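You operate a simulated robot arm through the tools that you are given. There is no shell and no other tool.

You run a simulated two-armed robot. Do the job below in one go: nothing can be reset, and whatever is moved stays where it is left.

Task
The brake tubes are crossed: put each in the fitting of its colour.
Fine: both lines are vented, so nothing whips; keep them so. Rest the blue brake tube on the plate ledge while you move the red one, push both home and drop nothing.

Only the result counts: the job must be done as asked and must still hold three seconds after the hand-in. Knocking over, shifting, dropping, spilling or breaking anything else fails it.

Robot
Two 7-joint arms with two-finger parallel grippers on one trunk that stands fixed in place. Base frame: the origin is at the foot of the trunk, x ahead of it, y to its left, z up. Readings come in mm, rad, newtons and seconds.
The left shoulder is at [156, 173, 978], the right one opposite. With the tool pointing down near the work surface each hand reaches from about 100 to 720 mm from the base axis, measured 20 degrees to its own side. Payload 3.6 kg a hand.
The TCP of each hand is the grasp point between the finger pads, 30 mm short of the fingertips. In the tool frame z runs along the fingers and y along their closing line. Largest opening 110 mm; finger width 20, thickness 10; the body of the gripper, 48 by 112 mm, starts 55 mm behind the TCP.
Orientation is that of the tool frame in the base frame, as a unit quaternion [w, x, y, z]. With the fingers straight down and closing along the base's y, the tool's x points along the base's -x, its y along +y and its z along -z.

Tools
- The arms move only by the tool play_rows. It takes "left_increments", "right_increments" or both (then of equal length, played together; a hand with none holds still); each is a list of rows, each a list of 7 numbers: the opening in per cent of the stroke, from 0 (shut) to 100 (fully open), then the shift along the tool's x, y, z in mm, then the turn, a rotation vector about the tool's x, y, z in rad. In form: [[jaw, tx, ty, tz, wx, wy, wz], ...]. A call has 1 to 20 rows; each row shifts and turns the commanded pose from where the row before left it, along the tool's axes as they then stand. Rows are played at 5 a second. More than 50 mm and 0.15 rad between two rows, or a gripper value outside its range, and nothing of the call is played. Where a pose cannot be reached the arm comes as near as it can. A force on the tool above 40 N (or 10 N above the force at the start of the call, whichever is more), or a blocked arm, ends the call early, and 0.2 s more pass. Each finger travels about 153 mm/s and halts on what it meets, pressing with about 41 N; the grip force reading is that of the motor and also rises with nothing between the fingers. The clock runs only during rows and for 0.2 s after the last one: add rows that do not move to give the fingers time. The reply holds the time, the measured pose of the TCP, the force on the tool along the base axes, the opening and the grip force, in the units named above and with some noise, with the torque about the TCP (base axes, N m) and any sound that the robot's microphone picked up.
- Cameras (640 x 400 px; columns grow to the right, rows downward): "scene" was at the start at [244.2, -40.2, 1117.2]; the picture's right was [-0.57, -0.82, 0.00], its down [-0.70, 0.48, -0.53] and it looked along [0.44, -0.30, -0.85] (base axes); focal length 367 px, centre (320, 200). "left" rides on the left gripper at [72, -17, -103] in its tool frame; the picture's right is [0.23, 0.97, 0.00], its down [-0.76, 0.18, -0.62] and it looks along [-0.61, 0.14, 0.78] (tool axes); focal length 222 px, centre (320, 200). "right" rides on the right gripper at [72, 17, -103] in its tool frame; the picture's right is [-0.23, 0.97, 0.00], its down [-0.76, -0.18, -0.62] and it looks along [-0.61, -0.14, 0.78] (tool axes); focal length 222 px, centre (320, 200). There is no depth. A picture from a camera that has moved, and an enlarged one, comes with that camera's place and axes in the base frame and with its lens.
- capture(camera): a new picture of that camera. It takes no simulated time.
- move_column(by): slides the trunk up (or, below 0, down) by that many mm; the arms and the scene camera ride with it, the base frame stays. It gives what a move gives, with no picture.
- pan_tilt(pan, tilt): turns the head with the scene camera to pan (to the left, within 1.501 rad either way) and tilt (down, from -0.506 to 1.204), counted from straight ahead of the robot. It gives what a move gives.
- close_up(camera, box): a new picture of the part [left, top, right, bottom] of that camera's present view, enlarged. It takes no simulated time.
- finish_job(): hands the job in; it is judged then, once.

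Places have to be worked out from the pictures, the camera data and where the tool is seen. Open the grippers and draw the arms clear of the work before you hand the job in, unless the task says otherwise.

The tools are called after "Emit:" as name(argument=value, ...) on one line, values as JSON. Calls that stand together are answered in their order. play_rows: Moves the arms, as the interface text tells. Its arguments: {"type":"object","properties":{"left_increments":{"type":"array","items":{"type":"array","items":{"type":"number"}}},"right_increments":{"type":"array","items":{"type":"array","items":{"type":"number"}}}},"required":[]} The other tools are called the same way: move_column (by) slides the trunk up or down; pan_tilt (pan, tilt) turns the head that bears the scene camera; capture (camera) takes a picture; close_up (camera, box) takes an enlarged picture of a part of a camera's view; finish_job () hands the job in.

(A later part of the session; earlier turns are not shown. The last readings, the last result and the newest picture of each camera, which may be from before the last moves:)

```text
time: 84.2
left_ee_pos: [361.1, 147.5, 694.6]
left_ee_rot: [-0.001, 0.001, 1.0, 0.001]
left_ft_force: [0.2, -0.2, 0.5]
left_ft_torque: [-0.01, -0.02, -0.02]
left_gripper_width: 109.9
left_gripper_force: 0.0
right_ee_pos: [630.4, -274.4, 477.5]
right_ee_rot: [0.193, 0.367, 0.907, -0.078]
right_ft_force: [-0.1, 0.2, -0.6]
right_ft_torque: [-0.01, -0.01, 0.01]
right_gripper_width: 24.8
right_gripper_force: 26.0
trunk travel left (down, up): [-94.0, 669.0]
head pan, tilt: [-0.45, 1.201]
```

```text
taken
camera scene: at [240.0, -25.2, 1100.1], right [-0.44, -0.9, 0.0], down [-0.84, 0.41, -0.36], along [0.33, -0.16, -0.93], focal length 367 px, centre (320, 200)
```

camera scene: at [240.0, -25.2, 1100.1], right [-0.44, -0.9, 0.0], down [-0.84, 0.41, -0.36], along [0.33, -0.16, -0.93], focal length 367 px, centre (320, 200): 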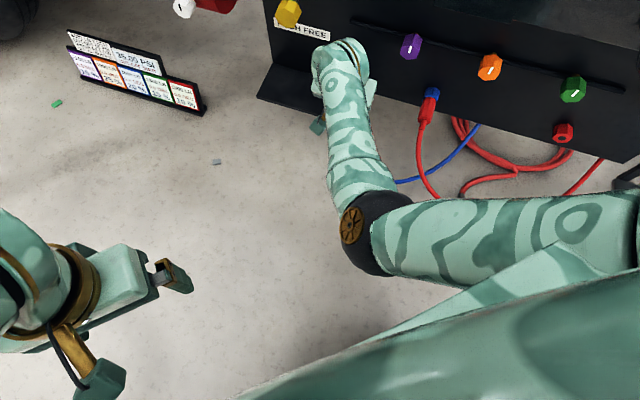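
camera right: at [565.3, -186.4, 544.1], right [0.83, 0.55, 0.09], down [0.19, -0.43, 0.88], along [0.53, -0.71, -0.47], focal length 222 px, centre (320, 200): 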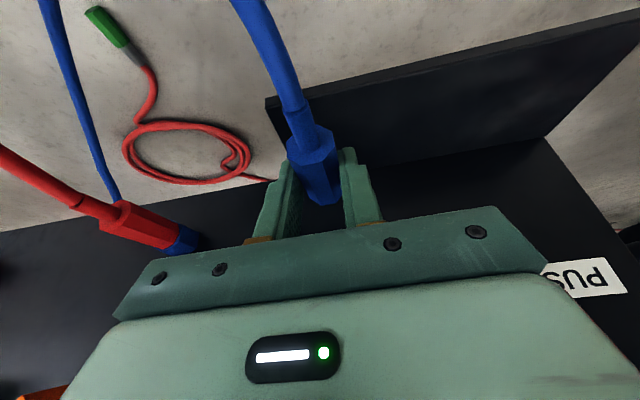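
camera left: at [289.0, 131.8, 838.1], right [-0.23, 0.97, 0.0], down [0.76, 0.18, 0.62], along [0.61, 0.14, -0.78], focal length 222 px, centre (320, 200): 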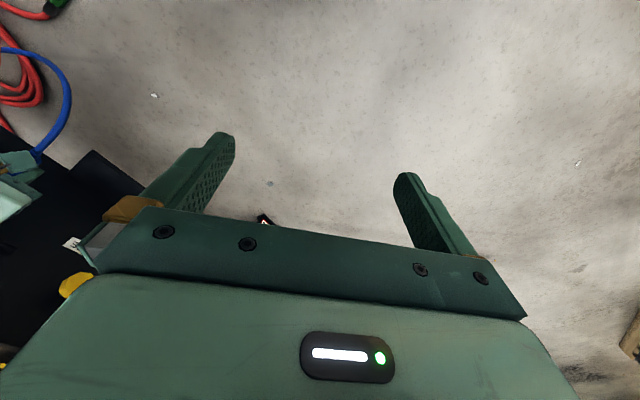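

The hand is at f=640, e=252, z=477.5. I'll measure the ledge corner relative to the plug once more from this close view before the final descent.

Emit:
close_up(camera="right", box=[220, 60, 460, 210])

Emit:
close_up(camera="scene", box=[240, 20, 440, 145])

```text
2.67 times, centred on (340, 135) of right
camera zoom: at [565.3, -186.4, 544.1], right [0.83, 0.55, 0.09], down [0.19, -0.43, 0.88], along [0.53, -0.71, -0.47], focal length 592 px, centre (267, 373)
```

zoom: 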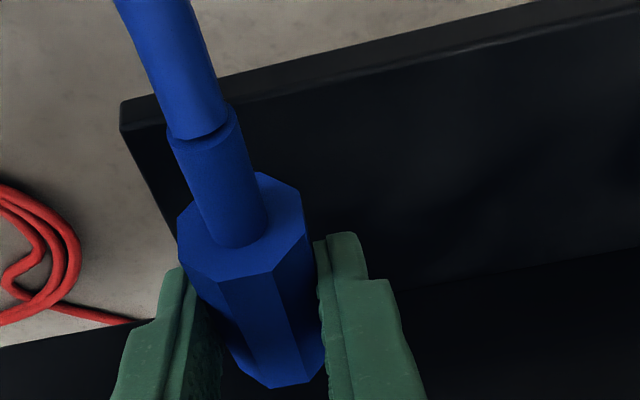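

```text
3.20 times, centred on (340, 82) of scene
camera zoom: at [240.0, -25.2, 1100.1], right [-0.44, -0.9, 0.0], down [-0.84, 0.41, -0.36], along [0.33, -0.16, -0.93], focal length 1174 px, centre (256, 576)
```

zoom: 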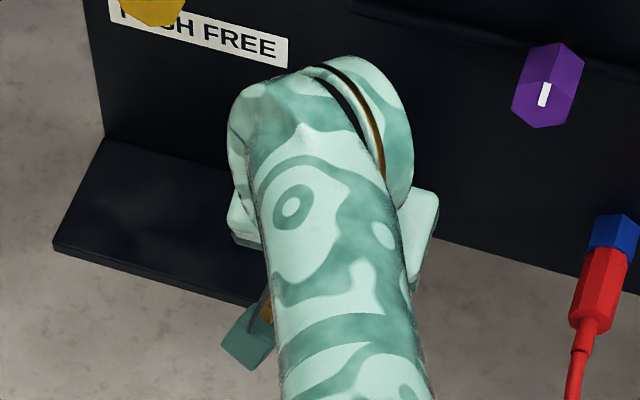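

The plug axis is about 19 mm below the TCP, so plug bottom and fingertips will touch the ledge nearly together at TCP z≈435. I'll move over the ledge (f=668) and descend to about 447 first.

Emit:
play_rows(right_increments=[[0, -6.4, 0, 2.8, 0.0028, 0, 0.0064], [0, -6.4, 0, 2.8, 0, 0, 0], [0, -6.4, 0, 2.8, 0, 0, 0], [0, -6.5, 0, 2.8, 0, 0, 0], [0, 4.0, 0, 9.2, 0, 0, 0], [0, 4.0, 0, 9.2, 0, 0, 0], [0, 4.0, 0, 9.2, 0, 0, 0], [0, 0, 0, 0, 0, 0, 0]])

Emit:
capture(camera="right")

Emit:
close_up(camera="scene", box=[240, 20, 440, 145])

```text
time: 86.0
left_ee_pos: [362.2, 147.2, 692.4]
left_ee_rot: [-0.003, 0.001, 1.0, 0.001]
left_ft_force: [-1.1, -0.2, -0.3]
left_ft_torque: [0.0, 0.0, -0.02]
left_gripper_width: 110.1
left_gripper_force: 0.0
right_ee_pos: [649.9, -293.9, 447.4]
right_ee_rot: [0.191, 0.371, 0.905, -0.081]
right_ft_force: [-0.1, 0.6, -0.4]
right_ft_torque: [-0.02, 0.0, 0.0]
right_gripper_width: 25.2
right_gripper_force: 26.3
trunk travel left (down, up): [-94.0, 669.0]
head pan, tilt: [-0.45, 1.201]
```

```text
taken
camera right: at [586.3, -205.7, 513.9], right [0.83, 0.55, 0.09], down [0.19, -0.44, 0.88], along [0.52, -0.71, -0.47], focal length 222 px, centre (320, 200)
```

right: 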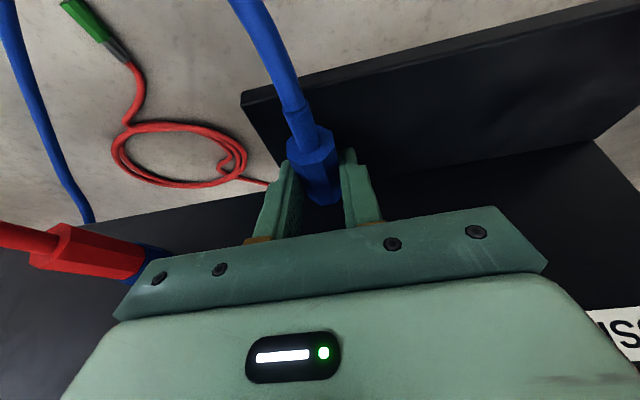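

```text
3.20 times, centred on (340, 82) of scene
camera zoom: at [240.8, -25.2, 1099.8], right [-0.44, -0.9, 0.0], down [-0.84, 0.41, -0.36], along [0.33, -0.16, -0.93], focal length 1174 px, centre (256, 576)
```

zoom: 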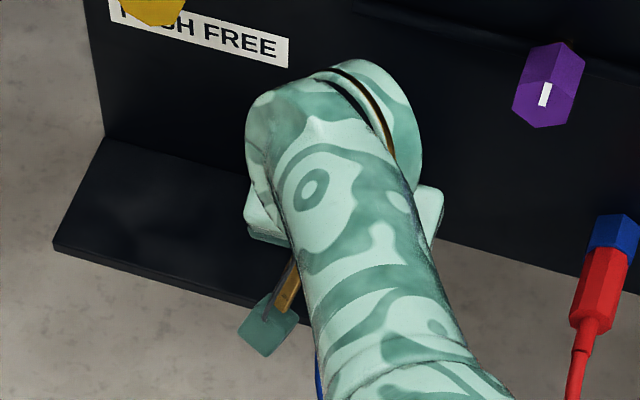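

Clear so far, with no contact force. Descending 10 mm more in small steps.

Emit:
play_rows(right_increments=[[0, 1.0, 0, 2.3, 0, 0, 0], [0, 1.0, 0, 2.3, 0, 0, 0], [0, 1.0, 0, 2.3, 0, 0, 0], [0, 1.0, 0, 2.3, 0, 0, 0], [0, 0, 0, 0, 0, 0, 0]])

```text
time: 87.4
left_ee_pos: [361.0, 148.4, 693.4]
left_ee_rot: [-0.002, 0.0, 1.0, 0.0]
left_ft_force: [0.0, 0.8, 0.1]
left_ft_torque: [-0.01, -0.04, -0.01]
left_gripper_width: 109.8
left_gripper_force: 0.0
right_ee_pos: [654.7, -294.9, 444.0]
right_ee_rot: [0.198, 0.37, 0.904, -0.08]
right_ft_force: [-3.8, 2.8, 20.9]
right_ft_torque: [-0.17, 0.23, 0.11]
right_gripper_width: 24.9
right_gripper_force: 25.4
trunk travel left (down, up): [-94.0, 669.0]
head pan, tilt: [-0.45, 1.201]
stopped in row 5 (right hand): the force on the tool passed its limit at 41 N (the readings are from after the stop); the commanded pose is now the measured one
```

Contact came at TCP z≈444, on the right fingertip side, so the ledge top is nearer z≈412. I'll look before releasing.

Emit:
capture(camera="right")

Emit:
close_up(camera="right", box=[220, 60, 460, 210])

Emit:
close_up(camera="scene", box=[240, 20, 440, 145])

Emit:
capture(camera="left")

```text
taken
camera right: at [589.0, -205.6, 508.1], right [0.83, 0.55, 0.1], down [0.18, -0.43, 0.88], along [0.53, -0.72, -0.46], focal length 222 px, centre (320, 200)
```

right: 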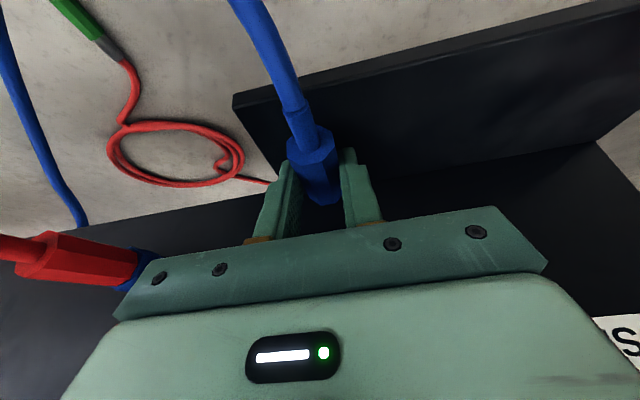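

```text
2.67 times, centred on (340, 135) of right
camera zoom: at [589.0, -205.6, 508.1], right [0.83, 0.55, 0.1], down [0.18, -0.43, 0.88], along [0.53, -0.72, -0.46], focal length 592 px, centre (267, 373)
```

zoom: 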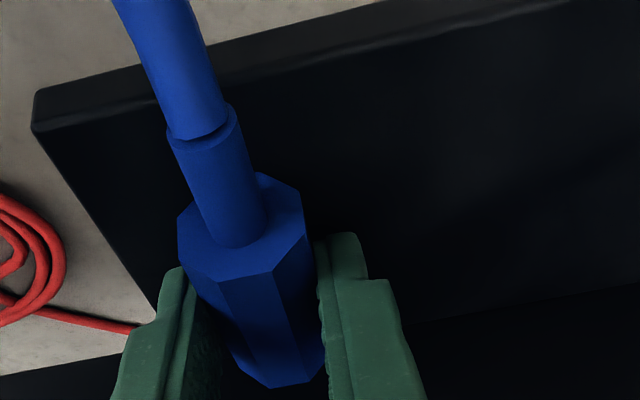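

```text
3.20 times, centred on (340, 82) of scene
camera zoom: at [238.9, -23.9, 1100.2], right [-0.44, -0.9, 0.0], down [-0.84, 0.41, -0.36], along [0.33, -0.16, -0.93], focal length 1174 px, centre (256, 576)
```

zoom: 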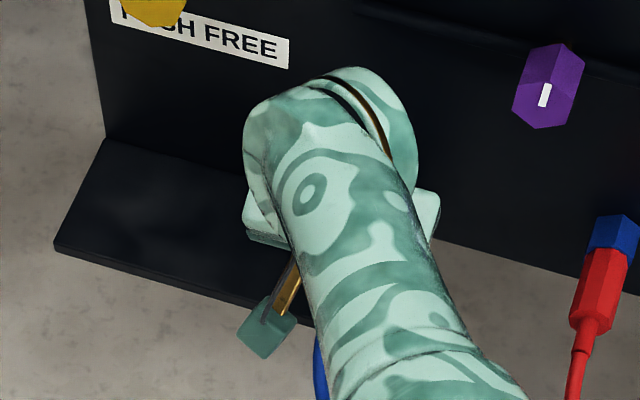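

```text
taken
camera left: at [289.1, 132.0, 798.0], right [-0.23, 0.97, 0.0], down [0.76, 0.18, 0.62], along [0.6, 0.14, -0.78], focal length 222 px, centre (320, 200)
```

left: 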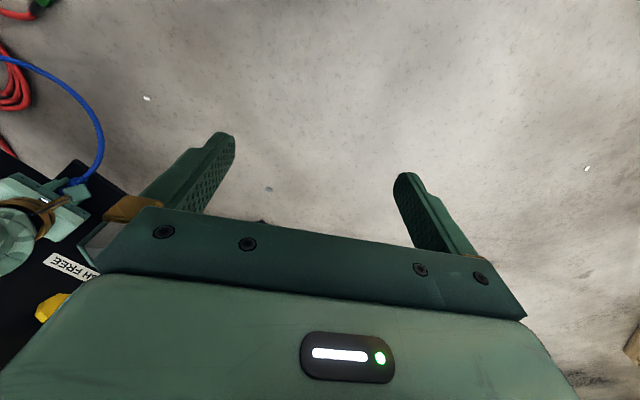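

Two-view triangulation agrees: the ledge top is at z≈413, with its front edge at f≈630. The plug lies fully over the ledge and essentially on it. I'll ease off 0.7 mm and open gently to set it down.

Emit:
play_rows(right_increments=[[0, -0.3, 0, -0.6, 0, 0, 0], [0, 0, 0, 0, 0, 0, 0]])

Emit:
play_rows(right_increments=[[26, 0, 0, 0, 0, 0, 0], [28, 0, 0, 0, 0, 0, 0], [32, 0, 0, 0, 0, 0, 0], [32, 0, 0, 0, 0, 0, 0]])

Emit:
close_up(camera="right", box=[220, 60, 460, 210])

```text
time: 88.0
left_ee_pos: [361.1, 148.4, 693.7]
left_ee_rot: [-0.002, 0.001, 1.0, 0.001]
left_ft_force: [0.7, -0.3, -0.9]
left_ft_torque: [0.02, 0.02, 0.01]
left_gripper_width: 109.9
left_gripper_force: 0.2
right_ee_pos: [653.6, -293.1, 442.9]
right_ee_rot: [0.197, 0.37, 0.904, -0.08]
right_ft_force: [9.5, 0.3, 22.5]
right_ft_torque: [-0.24, -0.15, 0.3]
right_gripper_width: 24.5
right_gripper_force: 26.6
trunk travel left (down, up): [-94.0, 669.0]
head pan, tilt: [-0.45, 1.201]
```

```text
time: 89.0
left_ee_pos: [362.4, 147.4, 693.4]
left_ee_rot: [-0.002, 0.0, 1.0, 0.0]
left_ft_force: [0.1, 0.1, -0.3]
left_ft_torque: [0.01, 0.02, -0.01]
left_gripper_width: 110.0
left_gripper_force: 0.1
right_ee_pos: [653.4, -293.6, 443.1]
right_ee_rot: [0.196, 0.371, 0.904, -0.08]
right_ft_force: [16.1, 2.0, 23.8]
right_ft_torque: [-0.19, -0.37, 0.1]
right_gripper_width: 26.2
right_gripper_force: 0.1
trunk travel left (down, up): [-94.0, 669.0]
head pan, tilt: [-0.45, 1.201]
```

```text
2.67 times, centred on (340, 135) of right
camera zoom: at [589.1, -205.4, 508.3], right [0.83, 0.55, 0.1], down [0.18, -0.43, 0.88], along [0.53, -0.72, -0.46], focal length 592 px, centre (267, 373)
```

zoom: 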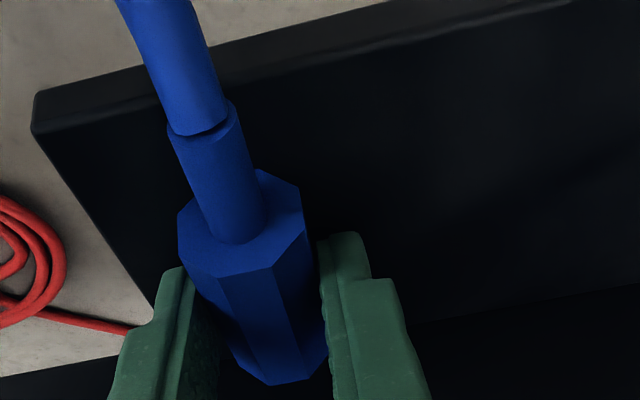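

The jaws barely opened (26.2 mm) and the tips still press on the ledge with 24 N, so friction is holding them. I'll raise the hand 2 mm to free the fingertips.

Emit:
play_rows(right_increments=[[32, -0.4, 0, -0.9, 0, 0, 0], [32, -0.4, 0, -0.9, 0, 0, 0], [32, 0, 0, 0, 0, 0, 0]])

Emit:
close_up(camera="right", box=[220, 60, 460, 210])

```text
time: 89.8
left_ee_pos: [361.7, 149.3, 693.9]
left_ee_rot: [-0.003, -0.001, 1.0, -0.001]
left_ft_force: [-0.4, -0.3, 0.1]
left_ft_torque: [-0.02, 0.01, 0.0]
left_gripper_width: 109.9
left_gripper_force: 0.1
right_ee_pos: [652.5, -294.3, 443.1]
right_ee_rot: [0.195, 0.371, 0.905, -0.08]
right_ft_force: [13.4, 4.4, 16.4]
right_ft_torque: [-0.03, -0.34, 0.11]
right_gripper_width: 28.7
right_gripper_force: 0.0
trunk travel left (down, up): [-94.0, 669.0]
head pan, tilt: [-0.45, 1.201]
```

```text
2.67 times, centred on (340, 135) of right
camera zoom: at [588.0, -205.3, 508.7], right [0.83, 0.55, 0.09], down [0.19, -0.43, 0.88], along [0.52, -0.71, -0.46], focal length 592 px, centre (267, 373)
```

zoom: 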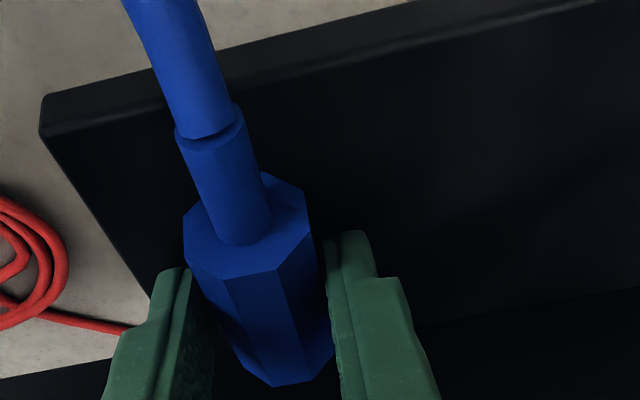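

The jaws are at 28.7 mm and easing. I'll raise another 3 mm and let them open.

Emit:
play_rows(right_increments=[[32, -0.6, 0, -1.4, 0, 0, 0], [32, -0.6, 0, -1.4, 0, 0, 0], [32, 0, 0, 0, 0, 0, 0], [32, 0, 0, 0, 0, 0, 0]])

Emit:
close_up(camera="right", box=[220, 60, 460, 210])

Emit:
capture(camera="scene")

```text
time: 90.8
left_ee_pos: [362.7, 148.1, 692.4]
left_ee_rot: [-0.003, 0.0, 1.0, 0.001]
left_ft_force: [0.0, -0.4, 0.1]
left_ft_torque: [0.05, -0.02, 0.0]
left_gripper_width: 109.9
left_gripper_force: 0.1
right_ee_pos: [652.0, -295.1, 443.2]
right_ee_rot: [0.191, 0.37, 0.906, -0.08]
right_ft_force: [0.4, -0.3, -0.5]
right_ft_torque: [0.01, 0.0, 0.0]
right_gripper_width: 35.5
right_gripper_force: 0.0
trunk travel left (down, up): [-94.0, 669.0]
head pan, tilt: [-0.45, 1.201]
```

```text
2.67 times, centred on (340, 135) of right
camera zoom: at [587.0, -205.2, 509.4], right [0.83, 0.55, 0.09], down [0.19, -0.44, 0.88], along [0.52, -0.71, -0.47], focal length 592 px, centre (267, 373)
```

zoom: 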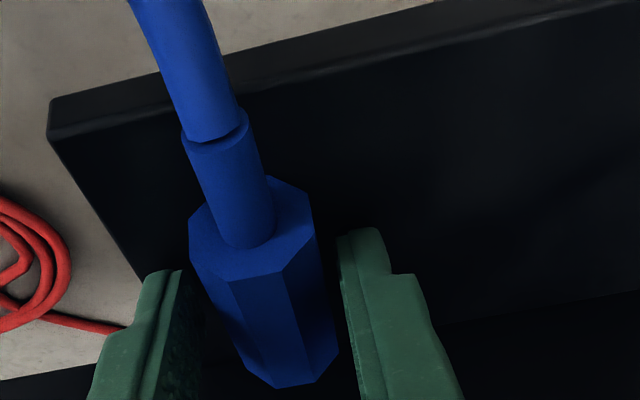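

```text
taken
camera scene: at [240.8, -25.0, 1099.6], right [-0.44, -0.9, 0.0], down [-0.84, 0.41, -0.36], along [0.33, -0.16, -0.93], focal length 367 px, centre (320, 200)
```

scene: 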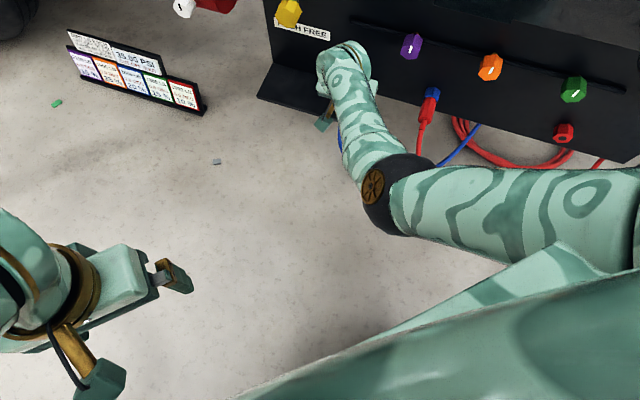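

The blue plug is resting on the ledge, the jaws are free at 35 mm, and there is zero force. I'll open wider and draw the hand back up along its own axis.

Emit:
play_rows(right_increments=[[50, 0, 0, 0, 0, 0, 0], [60, 0, 2, 0, 0, 0, 0], [60, 0, 0, -10, 0, 0, 0], [60, 0, 0, -15, 0, 0, 0], [60, 0, 0, -20, 0, 0, 0], [60, 0, 0, -20, 0, 0, 0], [60, 0, 0, 0, 0, 0, 0]])

Emit:
capture(camera="right")

Emit:
capture(camera="scene")

```text
time: 92.4
left_ee_pos: [362.3, 148.4, 693.6]
left_ee_rot: [-0.003, 0.0, 1.0, 0.001]
left_ft_force: [-0.4, -1.3, -0.4]
left_ft_torque: [0.0, -0.01, 0.01]
left_gripper_width: 110.1
left_gripper_force: 0.0
right_ee_pos: [635.2, -274.5, 503.5]
right_ee_rot: [0.194, 0.37, 0.905, -0.079]
right_ft_force: [0.4, 0.5, 0.1]
right_ft_torque: [0.02, 0.01, 0.0]
right_gripper_width: 66.2
right_gripper_force: 0.1
trunk travel left (down, up): [-94.0, 669.0]
head pan, tilt: [-0.45, 1.201]
```

```text
taken
camera right: at [570.0, -186.0, 569.6], right [0.83, 0.55, 0.09], down [0.19, -0.43, 0.88], along [0.52, -0.71, -0.46], focal length 222 px, centre (320, 200)
```

right: 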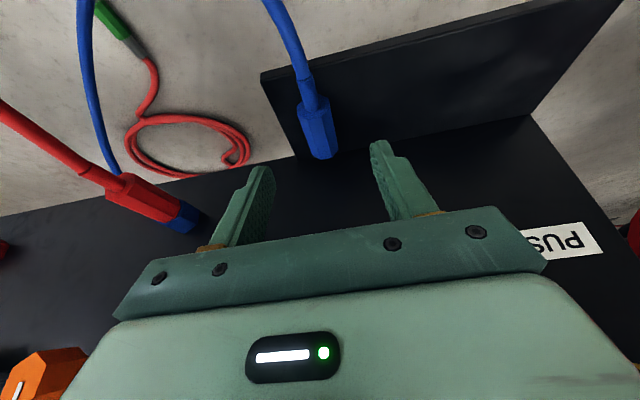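

```text
taken
camera scene: at [240.8, -25.1, 1099.8], right [-0.44, -0.9, 0.0], down [-0.84, 0.41, -0.36], along [0.33, -0.16, -0.93], focal length 367 px, centre (320, 200)
```

scene: 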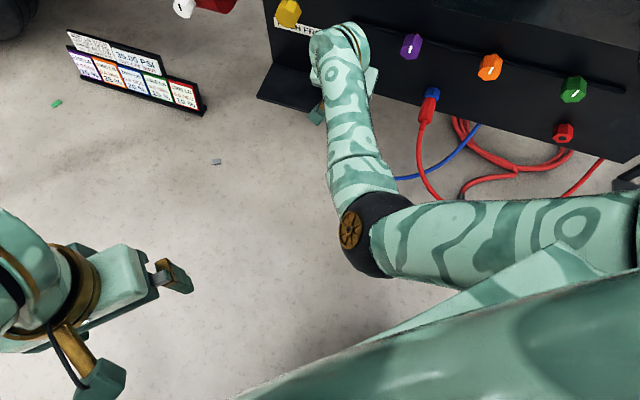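

The blue plug rests stably on the ledge. Now I'll raise the trunk again so the arm can extend, and check before moving to the red plug.

Emit:
move_column(by=135)

Emit:
pan_tilt(pan=-0.7, tilt=1.0)

Emit:
capture(camera="scene")

Emit:
capture(camera="right")

```text
time: 94.0
left_ee_pos: [362.7, 147.5, 827.1]
left_ee_rot: [-0.003, 0.0, 1.0, 0.001]
left_ft_force: [-0.3, 0.2, -0.4]
left_ft_torque: [0.03, 0.03, 0.01]
left_gripper_width: 110.1
left_gripper_force: 0.1
right_ee_pos: [635.1, -274.0, 638.4]
right_ee_rot: [0.193, 0.371, 0.905, -0.081]
right_ft_force: [0.2, -0.2, 0.5]
right_ft_torque: [0.01, 0.03, 0.02]
right_gripper_width: 65.9
right_gripper_force: 0.1
trunk travel left (down, up): [-229.0, 534.0]
head pan, tilt: [-0.45, 1.201]
```

```text
time: 94.8
left_ee_pos: [361.3, 147.5, 828.0]
left_ee_rot: [-0.003, 0.0, 1.0, 0.001]
left_ft_force: [0.1, 0.0, -0.1]
left_ft_torque: [0.02, -0.02, 0.01]
left_gripper_width: 110.0
left_gripper_force: 0.1
right_ee_pos: [634.9, -273.6, 638.2]
right_ee_rot: [0.194, 0.37, 0.905, -0.08]
right_ft_force: [-0.2, 0.2, -0.1]
right_ft_torque: [0.0, 0.03, 0.01]
right_gripper_width: 66.1
right_gripper_force: 0.0
trunk travel left (down, up): [-229.0, 534.0]
head pan, tilt: [-0.7, 1.0]
```

```text
taken
camera scene: at [166.1, -45.6, 1255.1], right [-0.64, -0.77, 0.0], down [-0.64, 0.54, -0.54], along [0.41, -0.35, -0.84], focal length 367 px, centre (320, 200)
```

scene: 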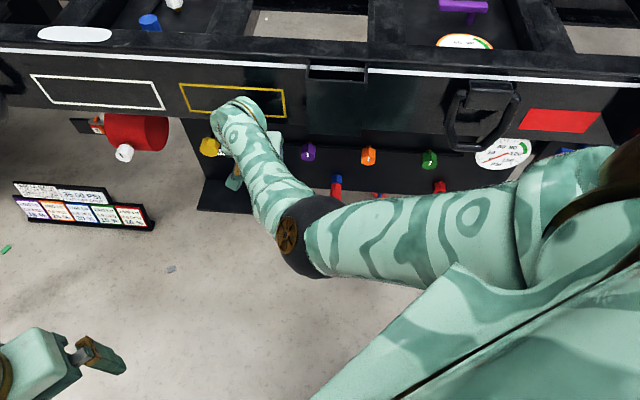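

```text
taken
camera right: at [570.3, -185.9, 704.9], right [0.83, 0.55, 0.09], down [0.19, -0.43, 0.88], along [0.52, -0.71, -0.46], focal length 222 px, centre (320, 200)
```

right: 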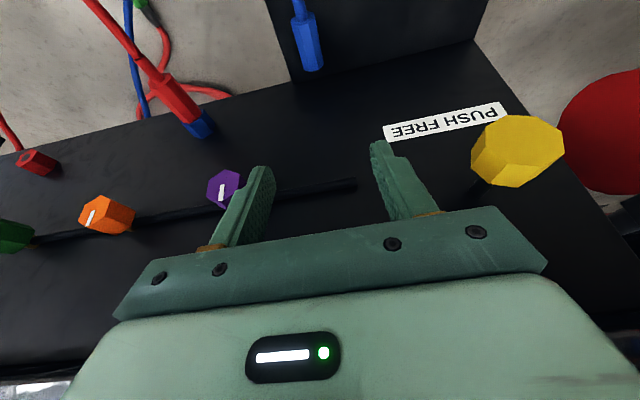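

All clear: blue is still on the ledge. Moving right and down to above the red plug in the blue fitting.

Emit:
play_rows(right_increments=[[60, 8.4, -20.5, 11.5, 0, 0, 0], [60, 8.4, -20.5, 11.5, 0, 0, 0], [60, 8.4, -20.5, 11.5, 0, 0, 0], [60, 8.4, -20.5, 11.5, 0, 0, 0], [60, 8.4, -20.5, 11.5, 0, 0, 0], [60, 8.4, -20.5, 11.5, 0, 0, 0], [60, 8.4, -20.5, 11.5, 0, 0, 0], [60, 8.4, -20.5, 11.5, 0, 0, 0], [60, 0, 0, 0, 0, 0, 0]])

Emit:
capture(camera="right")

Emit:
close_up(camera="right", box=[220, 110, 460, 260])

Emit:
capture(camera="scene")

```text
time: 96.8
left_ee_pos: [361.6, 147.0, 829.1]
left_ee_rot: [-0.003, 0.0, 1.0, 0.001]
left_ft_force: [-0.3, 0.5, 0.6]
left_ft_torque: [0.01, 0.0, -0.02]
left_gripper_width: 109.8
left_gripper_force: 0.1
right_ee_pos: [503.1, -373.3, 528.4]
right_ee_rot: [0.193, 0.37, 0.905, -0.08]
right_ft_force: [-0.2, -0.1, 0.4]
right_ft_torque: [-0.03, 0.0, -0.03]
right_gripper_width: 65.9
right_gripper_force: 0.1
trunk travel left (down, up): [-229.0, 534.0]
head pan, tilt: [-0.7, 1.0]
```

```text
taken
camera right: at [438.8, -285.8, 594.2], right [0.83, 0.55, 0.09], down [0.19, -0.43, 0.88], along [0.52, -0.71, -0.46], focal length 222 px, centre (320, 200)
```

right: 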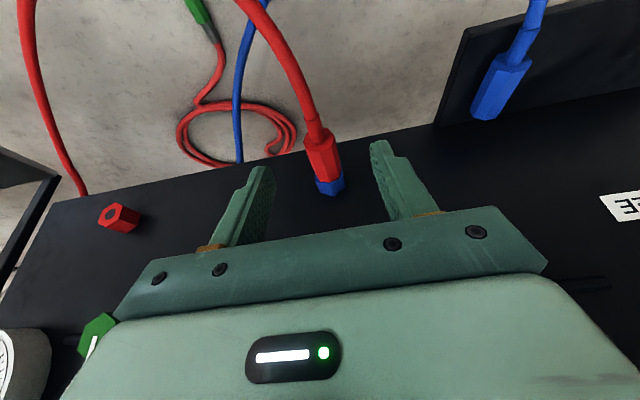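

```text
2.67 times, centred on (340, 185) of right
camera zoom: at [438.8, -285.8, 594.2], right [0.83, 0.55, 0.09], down [0.19, -0.43, 0.88], along [0.52, -0.71, -0.46], focal length 592 px, centre (267, 240)
```

zoom: 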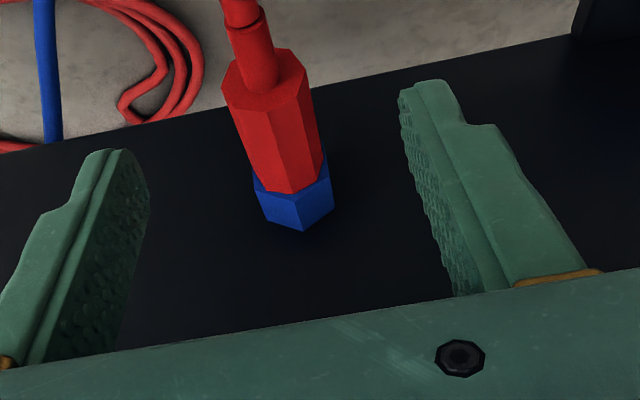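

```text
taken
camera scene: at [166.1, -45.6, 1255.2], right [-0.64, -0.76, 0.0], down [-0.64, 0.54, -0.54], along [0.41, -0.35, -0.84], focal length 367 px, centre (320, 200)
```

scene: 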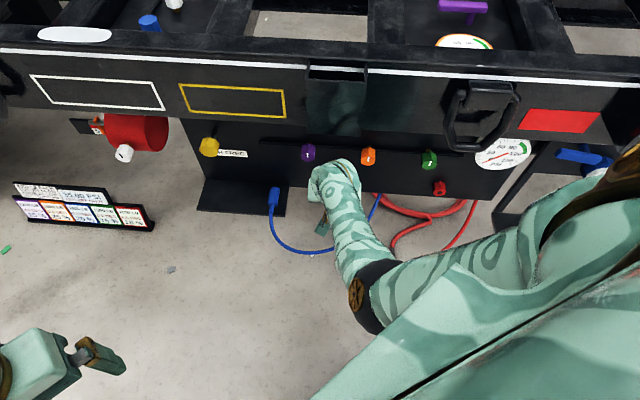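

The red plug's axis is at e≈88, z≈459, and the hand is at e=91.8. I'll centre and approach halfway, then recheck.

Emit:
play_rows(right_increments=[[60, -4.6, -1.2, 11.6, 0, 0, 0], [60, -4.6, -1.2, 11.6, 0, 0, 0], [60, -4.6, -1.2, 11.6, 0, 0, 0], [60, 0, 0, 0, 0, 0, 0]])

Emit:
close_up(camera="right", box=[220, 110, 460, 260])

```text
time: 97.8
left_ee_pos: [362.1, 147.5, 829.2]
left_ee_rot: [-0.002, 0.0, 1.0, 0.001]
left_ft_force: [-0.3, 0.3, 0.0]
left_ft_torque: [0.01, 0.03, -0.05]
left_gripper_width: 109.9
left_gripper_force: 0.0
right_ee_pos: [520.4, -396.1, 504.5]
right_ee_rot: [0.194, 0.37, 0.905, -0.08]
right_ft_force: [0.1, 0.9, 0.1]
right_ft_torque: [0.02, 0.0, -0.01]
right_gripper_width: 66.0
right_gripper_force: 0.0
trunk travel left (down, up): [-229.0, 534.0]
head pan, tilt: [-0.7, 1.0]
```

```text
2.67 times, centred on (340, 185) of right
camera zoom: at [454.6, -307.8, 567.7], right [0.83, 0.55, 0.09], down [0.19, -0.43, 0.88], along [0.52, -0.72, -0.46], focal length 592 px, centre (267, 240)
```

zoom: 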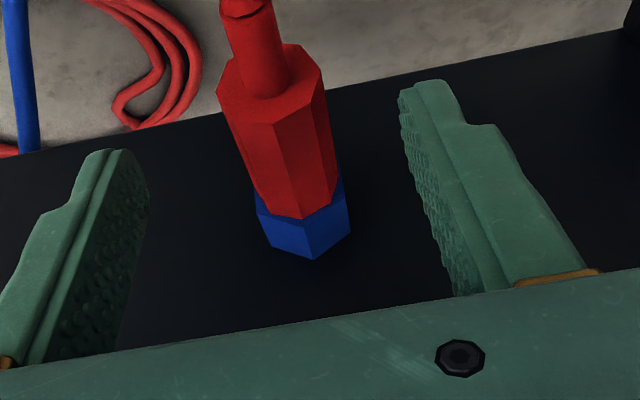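

The plug is at e≈89.5 relative to the hand at 87.9. I'll shift +1.6, finish the approach to the same grip height used for blue, and close.

Emit:
play_rows(right_increments=[[60, -3.9, 0.6, 11.9, 0, 0, 0], [60, -3.9, 0.5, 11.9, 0, 0, 0], [60, -4.0, 0.5, 12, 0, 0, 0], [60, 0, 0, 0, 0, 0, 0], [0, 0, 0, 0, 0, 0, 0], [0, 0, 0, 0, 0, 0, 0], [0, 0, 0, 0, 0, 0, 0]])

Emit:
close_up(camera="right", box=[220, 110, 460, 260])

```text
time: 99.4
left_ee_pos: [362.2, 146.8, 828.6]
left_ee_rot: [-0.003, 0.0, 1.0, 0.002]
left_ft_force: [-0.5, -0.4, -0.5]
left_ft_torque: [0.02, 0.02, -0.02]
left_gripper_width: 110.0
left_gripper_force: 0.0
right_ee_pos: [533.6, -406.6, 483.7]
right_ee_rot: [0.193, 0.371, 0.905, -0.079]
right_ft_force: [7.8, 6.9, -1.2]
right_ft_torque: [0.19, -0.2, -0.42]
right_gripper_width: 26.2
right_gripper_force: 26.0
right hand out of reach, approached as far as the arm can: row 3
trunk travel left (down, up): [-229.0, 534.0]
head pan, tilt: [-0.7, 1.0]
```

```text
2.67 times, centred on (340, 185) of right
camera zoom: at [468.5, -318.4, 549.7], right [0.83, 0.55, 0.09], down [0.19, -0.43, 0.88], along [0.52, -0.71, -0.46], focal length 592 px, centre (267, 240)
```

zoom: 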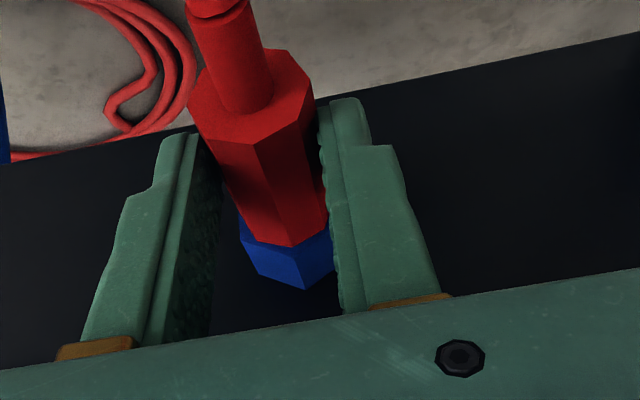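

The arm hit its reach limit 9 mm short, so this grip is too shallow. I'll release (the plug is still seated), back up, and lower the trunk 60 mm to gain reach.

Emit:
play_rows(right_increments=[[60, 0, 0, 0, 0, 0, 0], [60, 0, 0, 0, 0, 0, 0], [60, 0, 0.8, -20, 0, 0, 0], [60, 0, 0, -20, 0, 0, 0], [60, 0, 0, -20, 0, 0, 0], [60, 0, 0, 0, 0, 0, 0]])

Emit:
move_column(by=-55)

Emit:
capture(camera="scene")

Emit:
close_up(camera="right", box=[220, 110, 460, 260])

```text
time: 100.8
left_ee_pos: [361.5, 147.1, 827.7]
left_ee_rot: [-0.003, 0.0, 1.0, 0.001]
left_ft_force: [-0.2, 0.3, -0.7]
left_ft_torque: [0.01, 0.03, 0.01]
left_gripper_width: 110.3
left_gripper_force: 0.0
right_ee_pos: [514.7, -389.0, 538.7]
right_ee_rot: [0.194, 0.371, 0.905, -0.08]
right_ft_force: [-0.3, -0.3, 0.4]
right_ft_torque: [0.01, -0.01, -0.01]
right_gripper_width: 66.1
right_gripper_force: 0.0
trunk travel left (down, up): [-229.0, 534.0]
head pan, tilt: [-0.7, 1.0]
```

```text
time: 101.7
left_ee_pos: [361.2, 147.3, 773.7]
left_ee_rot: [-0.001, 0.0, 1.0, 0.001]
left_ft_force: [0.4, 0.6, -0.2]
left_ft_torque: [-0.02, -0.04, -0.01]
left_gripper_width: 110.1
left_gripper_force: 0.0
right_ee_pos: [515.4, -389.1, 484.8]
right_ee_rot: [0.195, 0.371, 0.904, -0.08]
right_ft_force: [1.0, -0.9, -0.6]
right_ft_torque: [-0.03, 0.04, -0.01]
right_gripper_width: 65.6
right_gripper_force: 0.2
trunk travel left (down, up): [-174.0, 589.0]
head pan, tilt: [-0.7, 1.0]
```

```text
taken
camera scene: at [194.9, -45.7, 1197.9], right [-0.64, -0.76, 0.0], down [-0.64, 0.54, -0.54], along [0.41, -0.35, -0.84], focal length 367 px, centre (320, 200)
```

scene: 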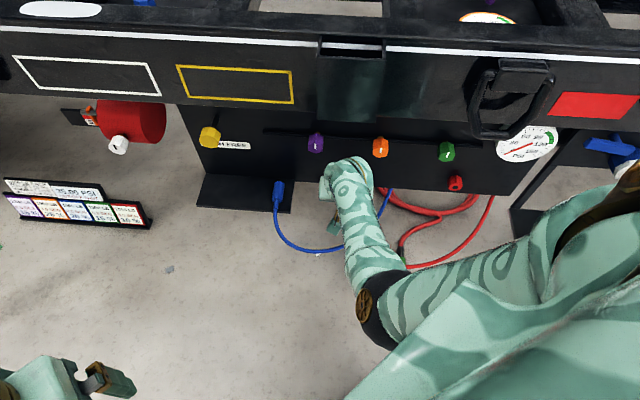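

```text
2.67 times, centred on (340, 185) of right
camera zoom: at [450.0, -301.3, 549.7], right [0.83, 0.55, 0.09], down [0.19, -0.43, 0.88], along [0.52, -0.72, -0.46], focal length 592 px, centre (267, 240)
```

zoom: 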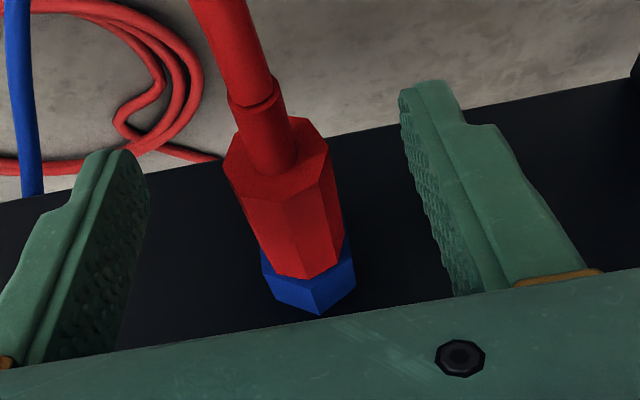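

Now there is margin. I'll go to the grip pose (f≈673.6, z≈476.7) and close.

Emit:
play_rows(right_increments=[[60, -6.9, 0.15, 5.35, 0, 0, 0], [60, -6.9, 0.15, 5.35, 0, 0, 0], [60, -6.9, 0.1, 5.35, 0, 0, 0], [60, -7.0, 0.1, 5.35, 0, 0, 0], [60, 0, 0, 0, 0, 0, 0]])

Emit:
close_up(camera="right", box=[220, 110, 460, 260])

```text
time: 102.9
left_ee_pos: [361.8, 146.7, 773.2]
left_ee_rot: [-0.003, 0.0, 1.0, 0.001]
left_ft_force: [0.3, -0.5, -0.2]
left_ft_torque: [0.0, 0.02, -0.01]
left_gripper_width: 110.1
left_gripper_force: 0.1
right_ee_pos: [539.0, -412.8, 475.0]
right_ee_rot: [0.194, 0.37, 0.905, -0.08]
right_ft_force: [0.1, 0.2, -0.1]
right_ft_torque: [0.0, 0.02, 0.0]
right_gripper_width: 65.9
right_gripper_force: 0.2
trunk travel left (down, up): [-174.0, 589.0]
head pan, tilt: [-0.7, 1.0]
```

```text
2.67 times, centred on (340, 185) of right
camera zoom: at [474.5, -324.2, 541.3], right [0.83, 0.55, 0.09], down [0.19, -0.43, 0.88], along [0.52, -0.71, -0.46], focal length 592 px, centre (267, 240)
```

zoom: 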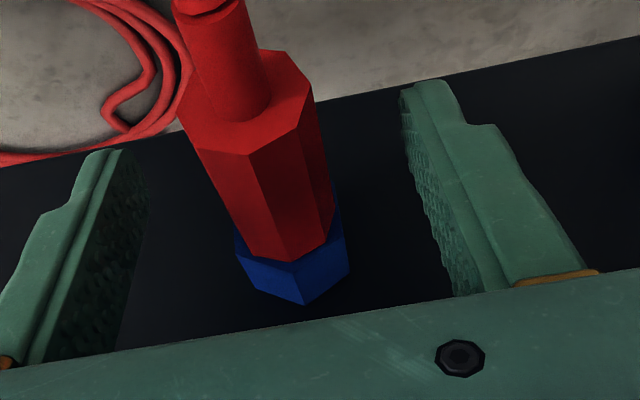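

The view matches blue's grip picture almost exactly. Closing.

Emit:
play_rows(right_increments=[[0, 0, 0, 0, 0, 0, 0], [0, 0, 0, 0, 0, 0, 0], [0, 0, 0, 0, 0, 0, 0]])

Emit:
close_up(camera="right", box=[220, 110, 460, 260])

```text
time: 103.7
left_ee_pos: [362.3, 146.7, 773.1]
left_ee_rot: [-0.003, 0.0, 1.0, 0.001]
left_ft_force: [0.0, -0.2, 0.5]
left_ft_torque: [0.01, 0.0, 0.02]
left_gripper_width: 109.9
left_gripper_force: 0.1
right_ee_pos: [539.0, -412.4, 475.6]
right_ee_rot: [0.194, 0.371, 0.905, -0.08]
right_ft_force: [2.0, 0.8, 0.5]
right_ft_torque: [0.05, -0.01, -0.57]
right_gripper_width: 26.4
right_gripper_force: 26.3
trunk travel left (down, up): [-174.0, 589.0]
head pan, tilt: [-0.7, 1.0]
```

```text
2.67 times, centred on (340, 185) of right
camera zoom: at [474.6, -324.2, 541.3], right [0.83, 0.55, 0.09], down [0.19, -0.43, 0.88], along [0.52, -0.71, -0.46], focal length 592 px, centre (267, 240)
```

zoom: 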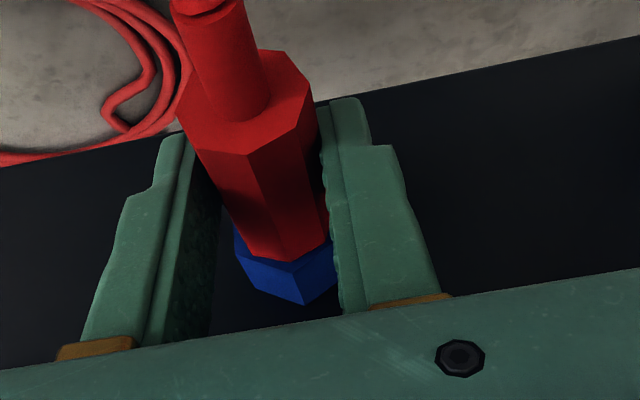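

Gripped at e=89.5 with only a 2 N side load. I'll correct the yaw slightly and pull the red plug straight out.

Emit:
play_rows(right_increments=[[0, 0, 0.3, 0, 0.0016, 0, 0.0036], [0, 3.65, 0, -1.65, 0, 0, 0], [0, 5.47, 0, -2.47, 0, 0, 0], [0, 7.29, 0, -3.29, 0, 0, 0], [0, 9.11, 0, -4.12, 0, 0, 0], [0, 9.11, 0, -4.12, 0, 0, 0], [0, 9.11, 0, -4.12, 0, 0, 0], [0, 9.11, 0, -4.12, 0, 0, 0], [0, 9.11, 0, -4.12, 0, 0, 0], [0, 0, 0, 0, 0, 0, 0]])

Emit:
capture(camera="right")

Emit:
capture(camera="scene")

```text
time: 105.9
left_ee_pos: [362.1, 146.9, 773.5]
left_ee_rot: [-0.003, 0.001, 1.0, 0.0]
left_ft_force: [-0.4, -0.5, -0.1]
left_ft_torque: [0.0, 0.0, 0.0]
left_gripper_width: 110.0
left_gripper_force: 0.1
right_ee_pos: [493.1, -367.3, 476.8]
right_ee_rot: [0.197, 0.373, 0.903, -0.082]
right_ft_force: [0.1, 0.0, -0.2]
right_ft_torque: [-0.02, -0.03, 0.01]
right_gripper_width: 24.8
right_gripper_force: 25.5
trunk travel left (down, up): [-174.0, 589.0]
head pan, tilt: [-0.7, 1.0]
```

```text
taken
camera right: at [428.0, -278.6, 541.9], right [0.83, 0.54, 0.09], down [0.18, -0.43, 0.88], along [0.52, -0.72, -0.46], focal length 222 px, centre (320, 200)
```

right: 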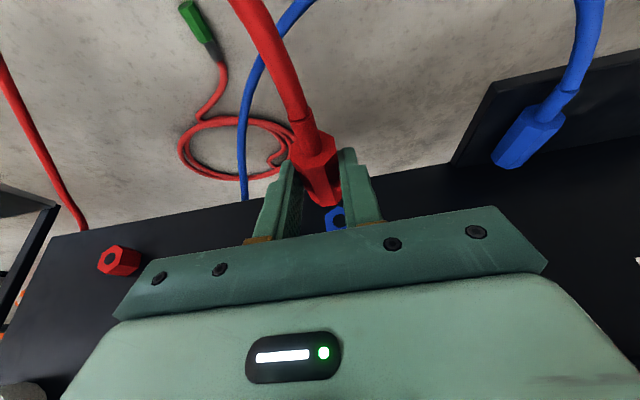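

```text
taken
camera scene: at [195.7, -45.7, 1197.7], right [-0.64, -0.76, 0.0], down [-0.64, 0.54, -0.54], along [0.41, -0.35, -0.84], focal length 367 px, centre (320, 200)
```

scene: 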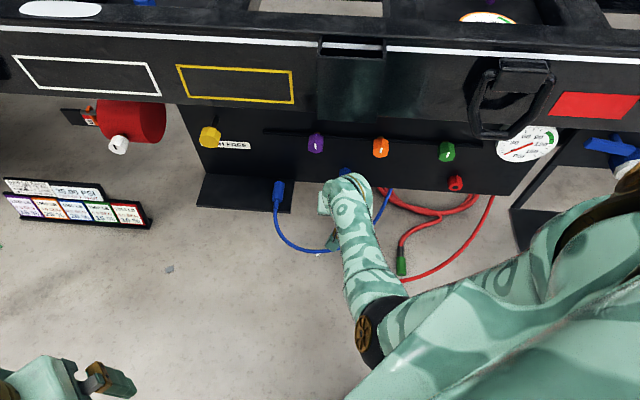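

The red plug is free and settled onto its flats, at 24.8 mm. I'll use the trunk to lift 55 mm, which also keeps the arm extended, then carry it right.

Emit:
move_column(by=55)

Emit:
play_rows(right_increments=[[0, 0, -18, 0, 0, 0, 0], [0, 0, -18, 0, 0, 0, 0], [0, 0, -18, 0, 0, 0, 0], [0, 0, -18, 0, 0, 0, 0], [0, 0, -18, 0, 0, 0, 0], [0, 0, -18, 0, 0, 0, 0], [0, 0, -18, 0, 0, 0, 0], [0, 0, 0, 0, 0, 0, 0]])

Emit:
capture(camera="scene")

Emit:
capture(camera="right")

```text
time: 106.9
left_ee_pos: [363.0, 147.0, 828.1]
left_ee_rot: [-0.004, 0.0, 1.0, 0.001]
left_ft_force: [0.8, -0.1, 1.1]
left_ft_torque: [-0.02, 0.01, -0.01]
left_gripper_width: 109.9
left_gripper_force: 0.0
right_ee_pos: [491.8, -364.0, 529.3]
right_ee_rot: [0.192, 0.374, 0.904, -0.082]
right_ft_force: [1.2, -0.3, -1.8]
right_ft_torque: [0.0, 0.01, 0.01]
right_gripper_width: 24.9
right_gripper_force: 26.5
trunk travel left (down, up): [-229.0, 534.0]
head pan, tilt: [-0.7, 1.0]
```

```text
time: 108.7
left_ee_pos: [361.8, 148.5, 827.8]
left_ee_rot: [-0.003, 0.0, 1.0, 0.001]
left_ft_force: [0.2, -0.1, 0.5]
left_ft_torque: [-0.01, 0.02, 0.0]
left_gripper_width: 110.0
left_gripper_force: 0.1
right_ee_pos: [401.1, -454.6, 530.7]
right_ee_rot: [0.194, 0.373, 0.904, -0.081]
right_ft_force: [-0.2, 0.0, -0.9]
right_ft_torque: [-0.03, -0.01, 0.0]
right_gripper_width: 25.1
right_gripper_force: 26.1
trunk travel left (down, up): [-229.0, 534.0]
head pan, tilt: [-0.7, 1.0]
```

```text
taken
camera scene: at [166.1, -45.7, 1255.1], right [-0.64, -0.76, 0.0], down [-0.64, 0.54, -0.54], along [0.41, -0.35, -0.84], focal length 367 px, centre (320, 200)
```

scene: 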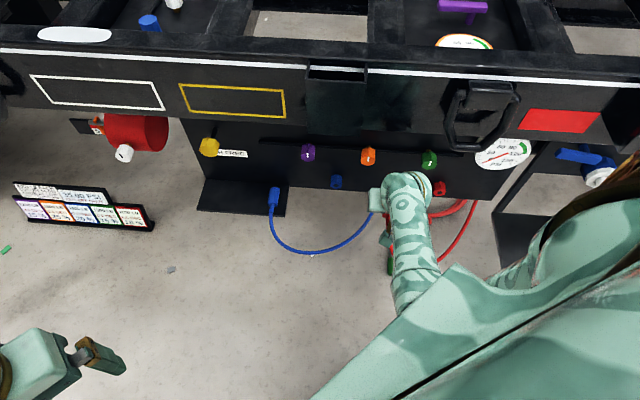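

```text
taken
camera right: at [337.7, -366.5, 595.9], right [0.83, 0.55, 0.09], down [0.19, -0.43, 0.88], along [0.52, -0.72, -0.46], focal length 222 px, centre (320, 200)
```

right: 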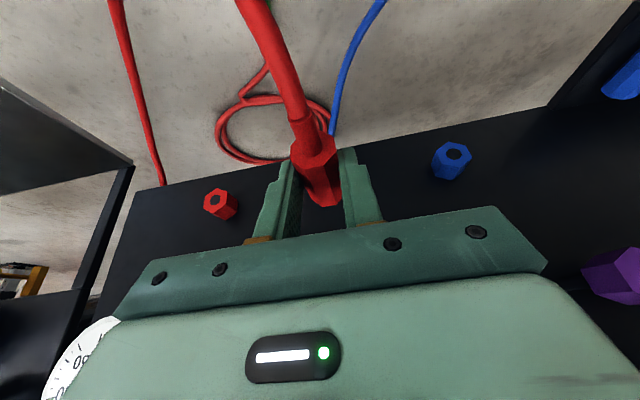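

Carrying well, and the tubes are uncrossed now. Continuing to in front of the red fitting, then lowering to fitting height.

Emit:
play_rows(right_increments=[[0, 0, -17.8, 0, 0, 0, 0], [0, 0, -17.8, 0, 0, 0, 0], [0, 0, -17.8, 0, 0, 0, 0], [0, 0, -17.8, 0, 0, 0, 0], [0, 0, -17.8, 0, 0, 0, 0], [0, 0, -17.8, 0, 0, 0, 0], [0, 0, -17.8, 0, 0, 0, 0], [0, 0, -17.8, 0, 0, 0, 0], [0, 5.5, 0, 12.1, 0, 0, 0], [0, 5.5, 0, 12.1, 0, 0, 0], [0, 5.5, 0, 12.1, 0, 0, 0], [0, 5.5, 0, 12.1, 0, 0, 0], [0, 0, 0, 0, 0, 0, 0]])

Emit:
capture(camera="right")

Emit:
close_up(camera="right", box=[220, 110, 460, 260])

Emit:
close_up(camera="scene", box=[380, 150, 540, 250])

```text
time: 111.5
left_ee_pos: [361.3, 147.6, 828.6]
left_ee_rot: [-0.003, 0.0, 1.0, 0.0]
left_ft_force: [-1.1, -0.6, 0.2]
left_ft_torque: [-0.02, -0.03, 0.0]
left_gripper_width: 110.0
left_gripper_force: 0.1
right_ee_pos: [301.4, -555.8, 477.4]
right_ee_rot: [0.193, 0.373, 0.904, -0.08]
right_ft_force: [1.0, -0.1, -0.8]
right_ft_torque: [0.03, -0.04, -0.03]
right_gripper_width: 25.0
right_gripper_force: 25.7
trunk travel left (down, up): [-229.0, 534.0]
head pan, tilt: [-0.7, 1.0]
```

```text
taken
camera right: at [237.6, -466.7, 543.3], right [0.83, 0.55, 0.09], down [0.19, -0.43, 0.88], along [0.52, -0.72, -0.46], focal length 222 px, centre (320, 200)
```

right: 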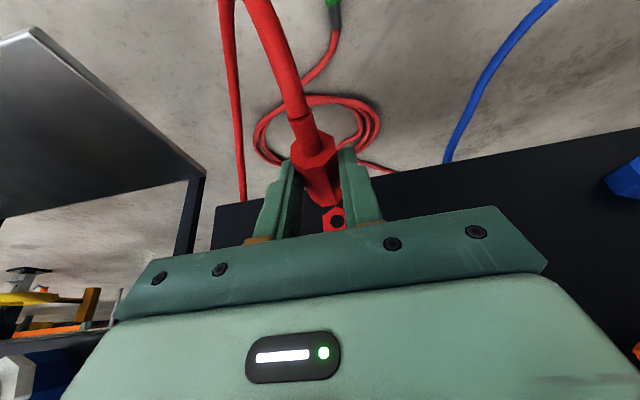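

```text
2.67 times, centred on (340, 185) of right
camera zoom: at [237.6, -466.7, 543.3], right [0.83, 0.55, 0.09], down [0.19, -0.43, 0.88], along [0.52, -0.72, -0.46], focal length 592 px, centre (267, 240)
```

zoom: 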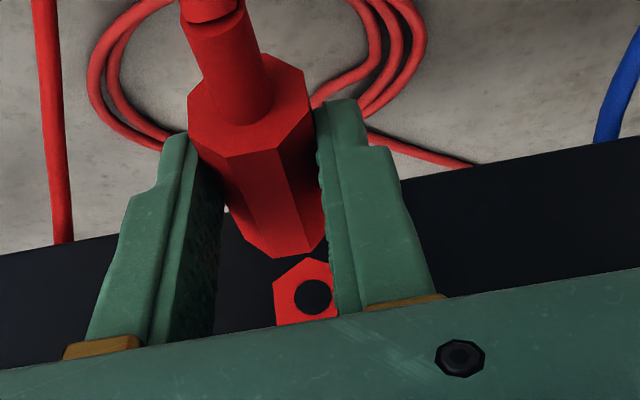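

```text
4.00 times, centred on (460, 200) of scene
camera zoom: at [165.9, -45.8, 1255.2], right [-0.64, -0.76, 0.0], down [-0.64, 0.54, -0.54], along [0.41, -0.35, -0.84], focal length 1468 px, centre (-240, 200)
```

zoom: 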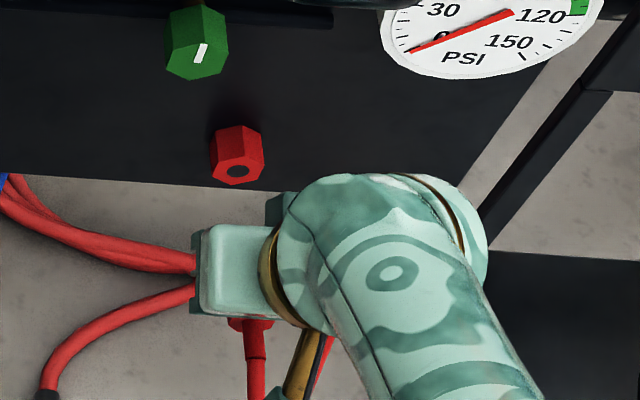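

The hand is in front of the red fitting at e=-179.9, z=477.4. Combining image and earlier grip calibration, I'll aim for e≈-181, z≈475.8 and advance 40 mm for another look before engaging.

Emit:
play_rows(right_increments=[[0, 0.7, -1.1, 1.5, 0, 0, 0], [0, -9.11, 0, 4.12, 0, 0, 0], [0, -9.11, 0, 4.12, 0, 0, 0], [0, -9.11, 0, 4.12, 0, 0, 0], [0, -7.3, 0, 3.3, 0, 0, 0], [0, 0, 0, 0, 0, 0, 0]])

Emit:
close_up(camera="right", box=[270, 130, 370, 240])

Emit:
close_up(camera="scene", box=[420, 160, 480, 210])

```text
time: 112.9
left_ee_pos: [361.5, 147.1, 828.1]
left_ee_rot: [-0.003, 0.0, 1.0, 0.001]
left_ft_force: [0.6, -0.5, 0.4]
left_ft_torque: [-0.05, -0.04, -0.01]
left_gripper_width: 109.9
left_gripper_force: 0.1
right_ee_pos: [328.1, -584.0, 476.5]
right_ee_rot: [0.193, 0.373, 0.904, -0.08]
right_ft_force: [-0.4, -0.1, -0.1]
right_ft_torque: [0.05, 0.0, -0.01]
right_gripper_width: 25.0
right_gripper_force: 25.6
trunk travel left (down, up): [-229.0, 534.0]
head pan, tilt: [-0.7, 1.0]
```

```text
3.64 times, centred on (320, 185) of right
camera zoom: at [263.9, -494.6, 541.8], right [0.83, 0.55, 0.09], down [0.19, -0.43, 0.88], along [0.52, -0.72, -0.46], focal length 808 px, centre (320, 254)
```

zoom: 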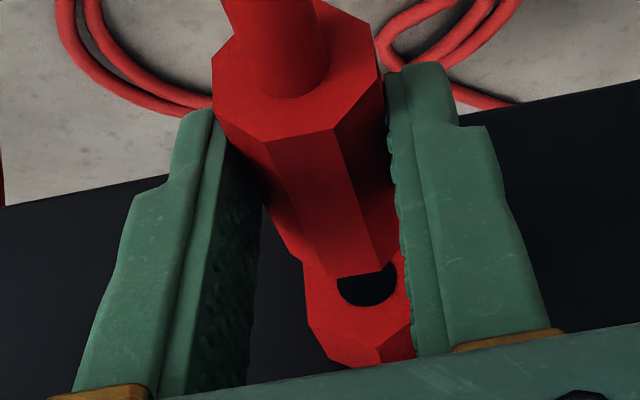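

```text
8.00 times, centred on (450, 185) of scene
camera zoom: at [165.9, -45.8, 1255.2], right [-0.64, -0.76, 0.0], down [-0.64, 0.54, -0.54], along [0.41, -0.35, -0.84], focal length 2936 px, centre (-720, 320)
```

zoom: 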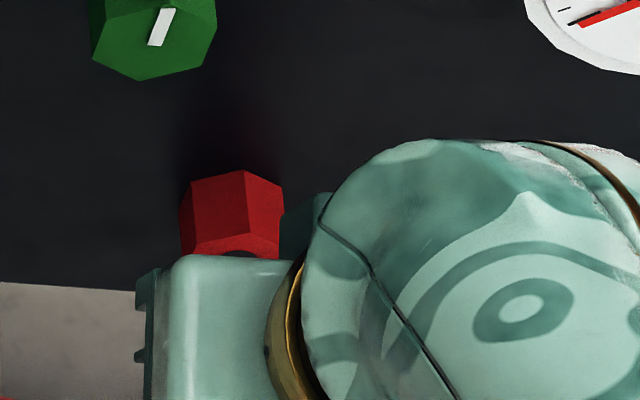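

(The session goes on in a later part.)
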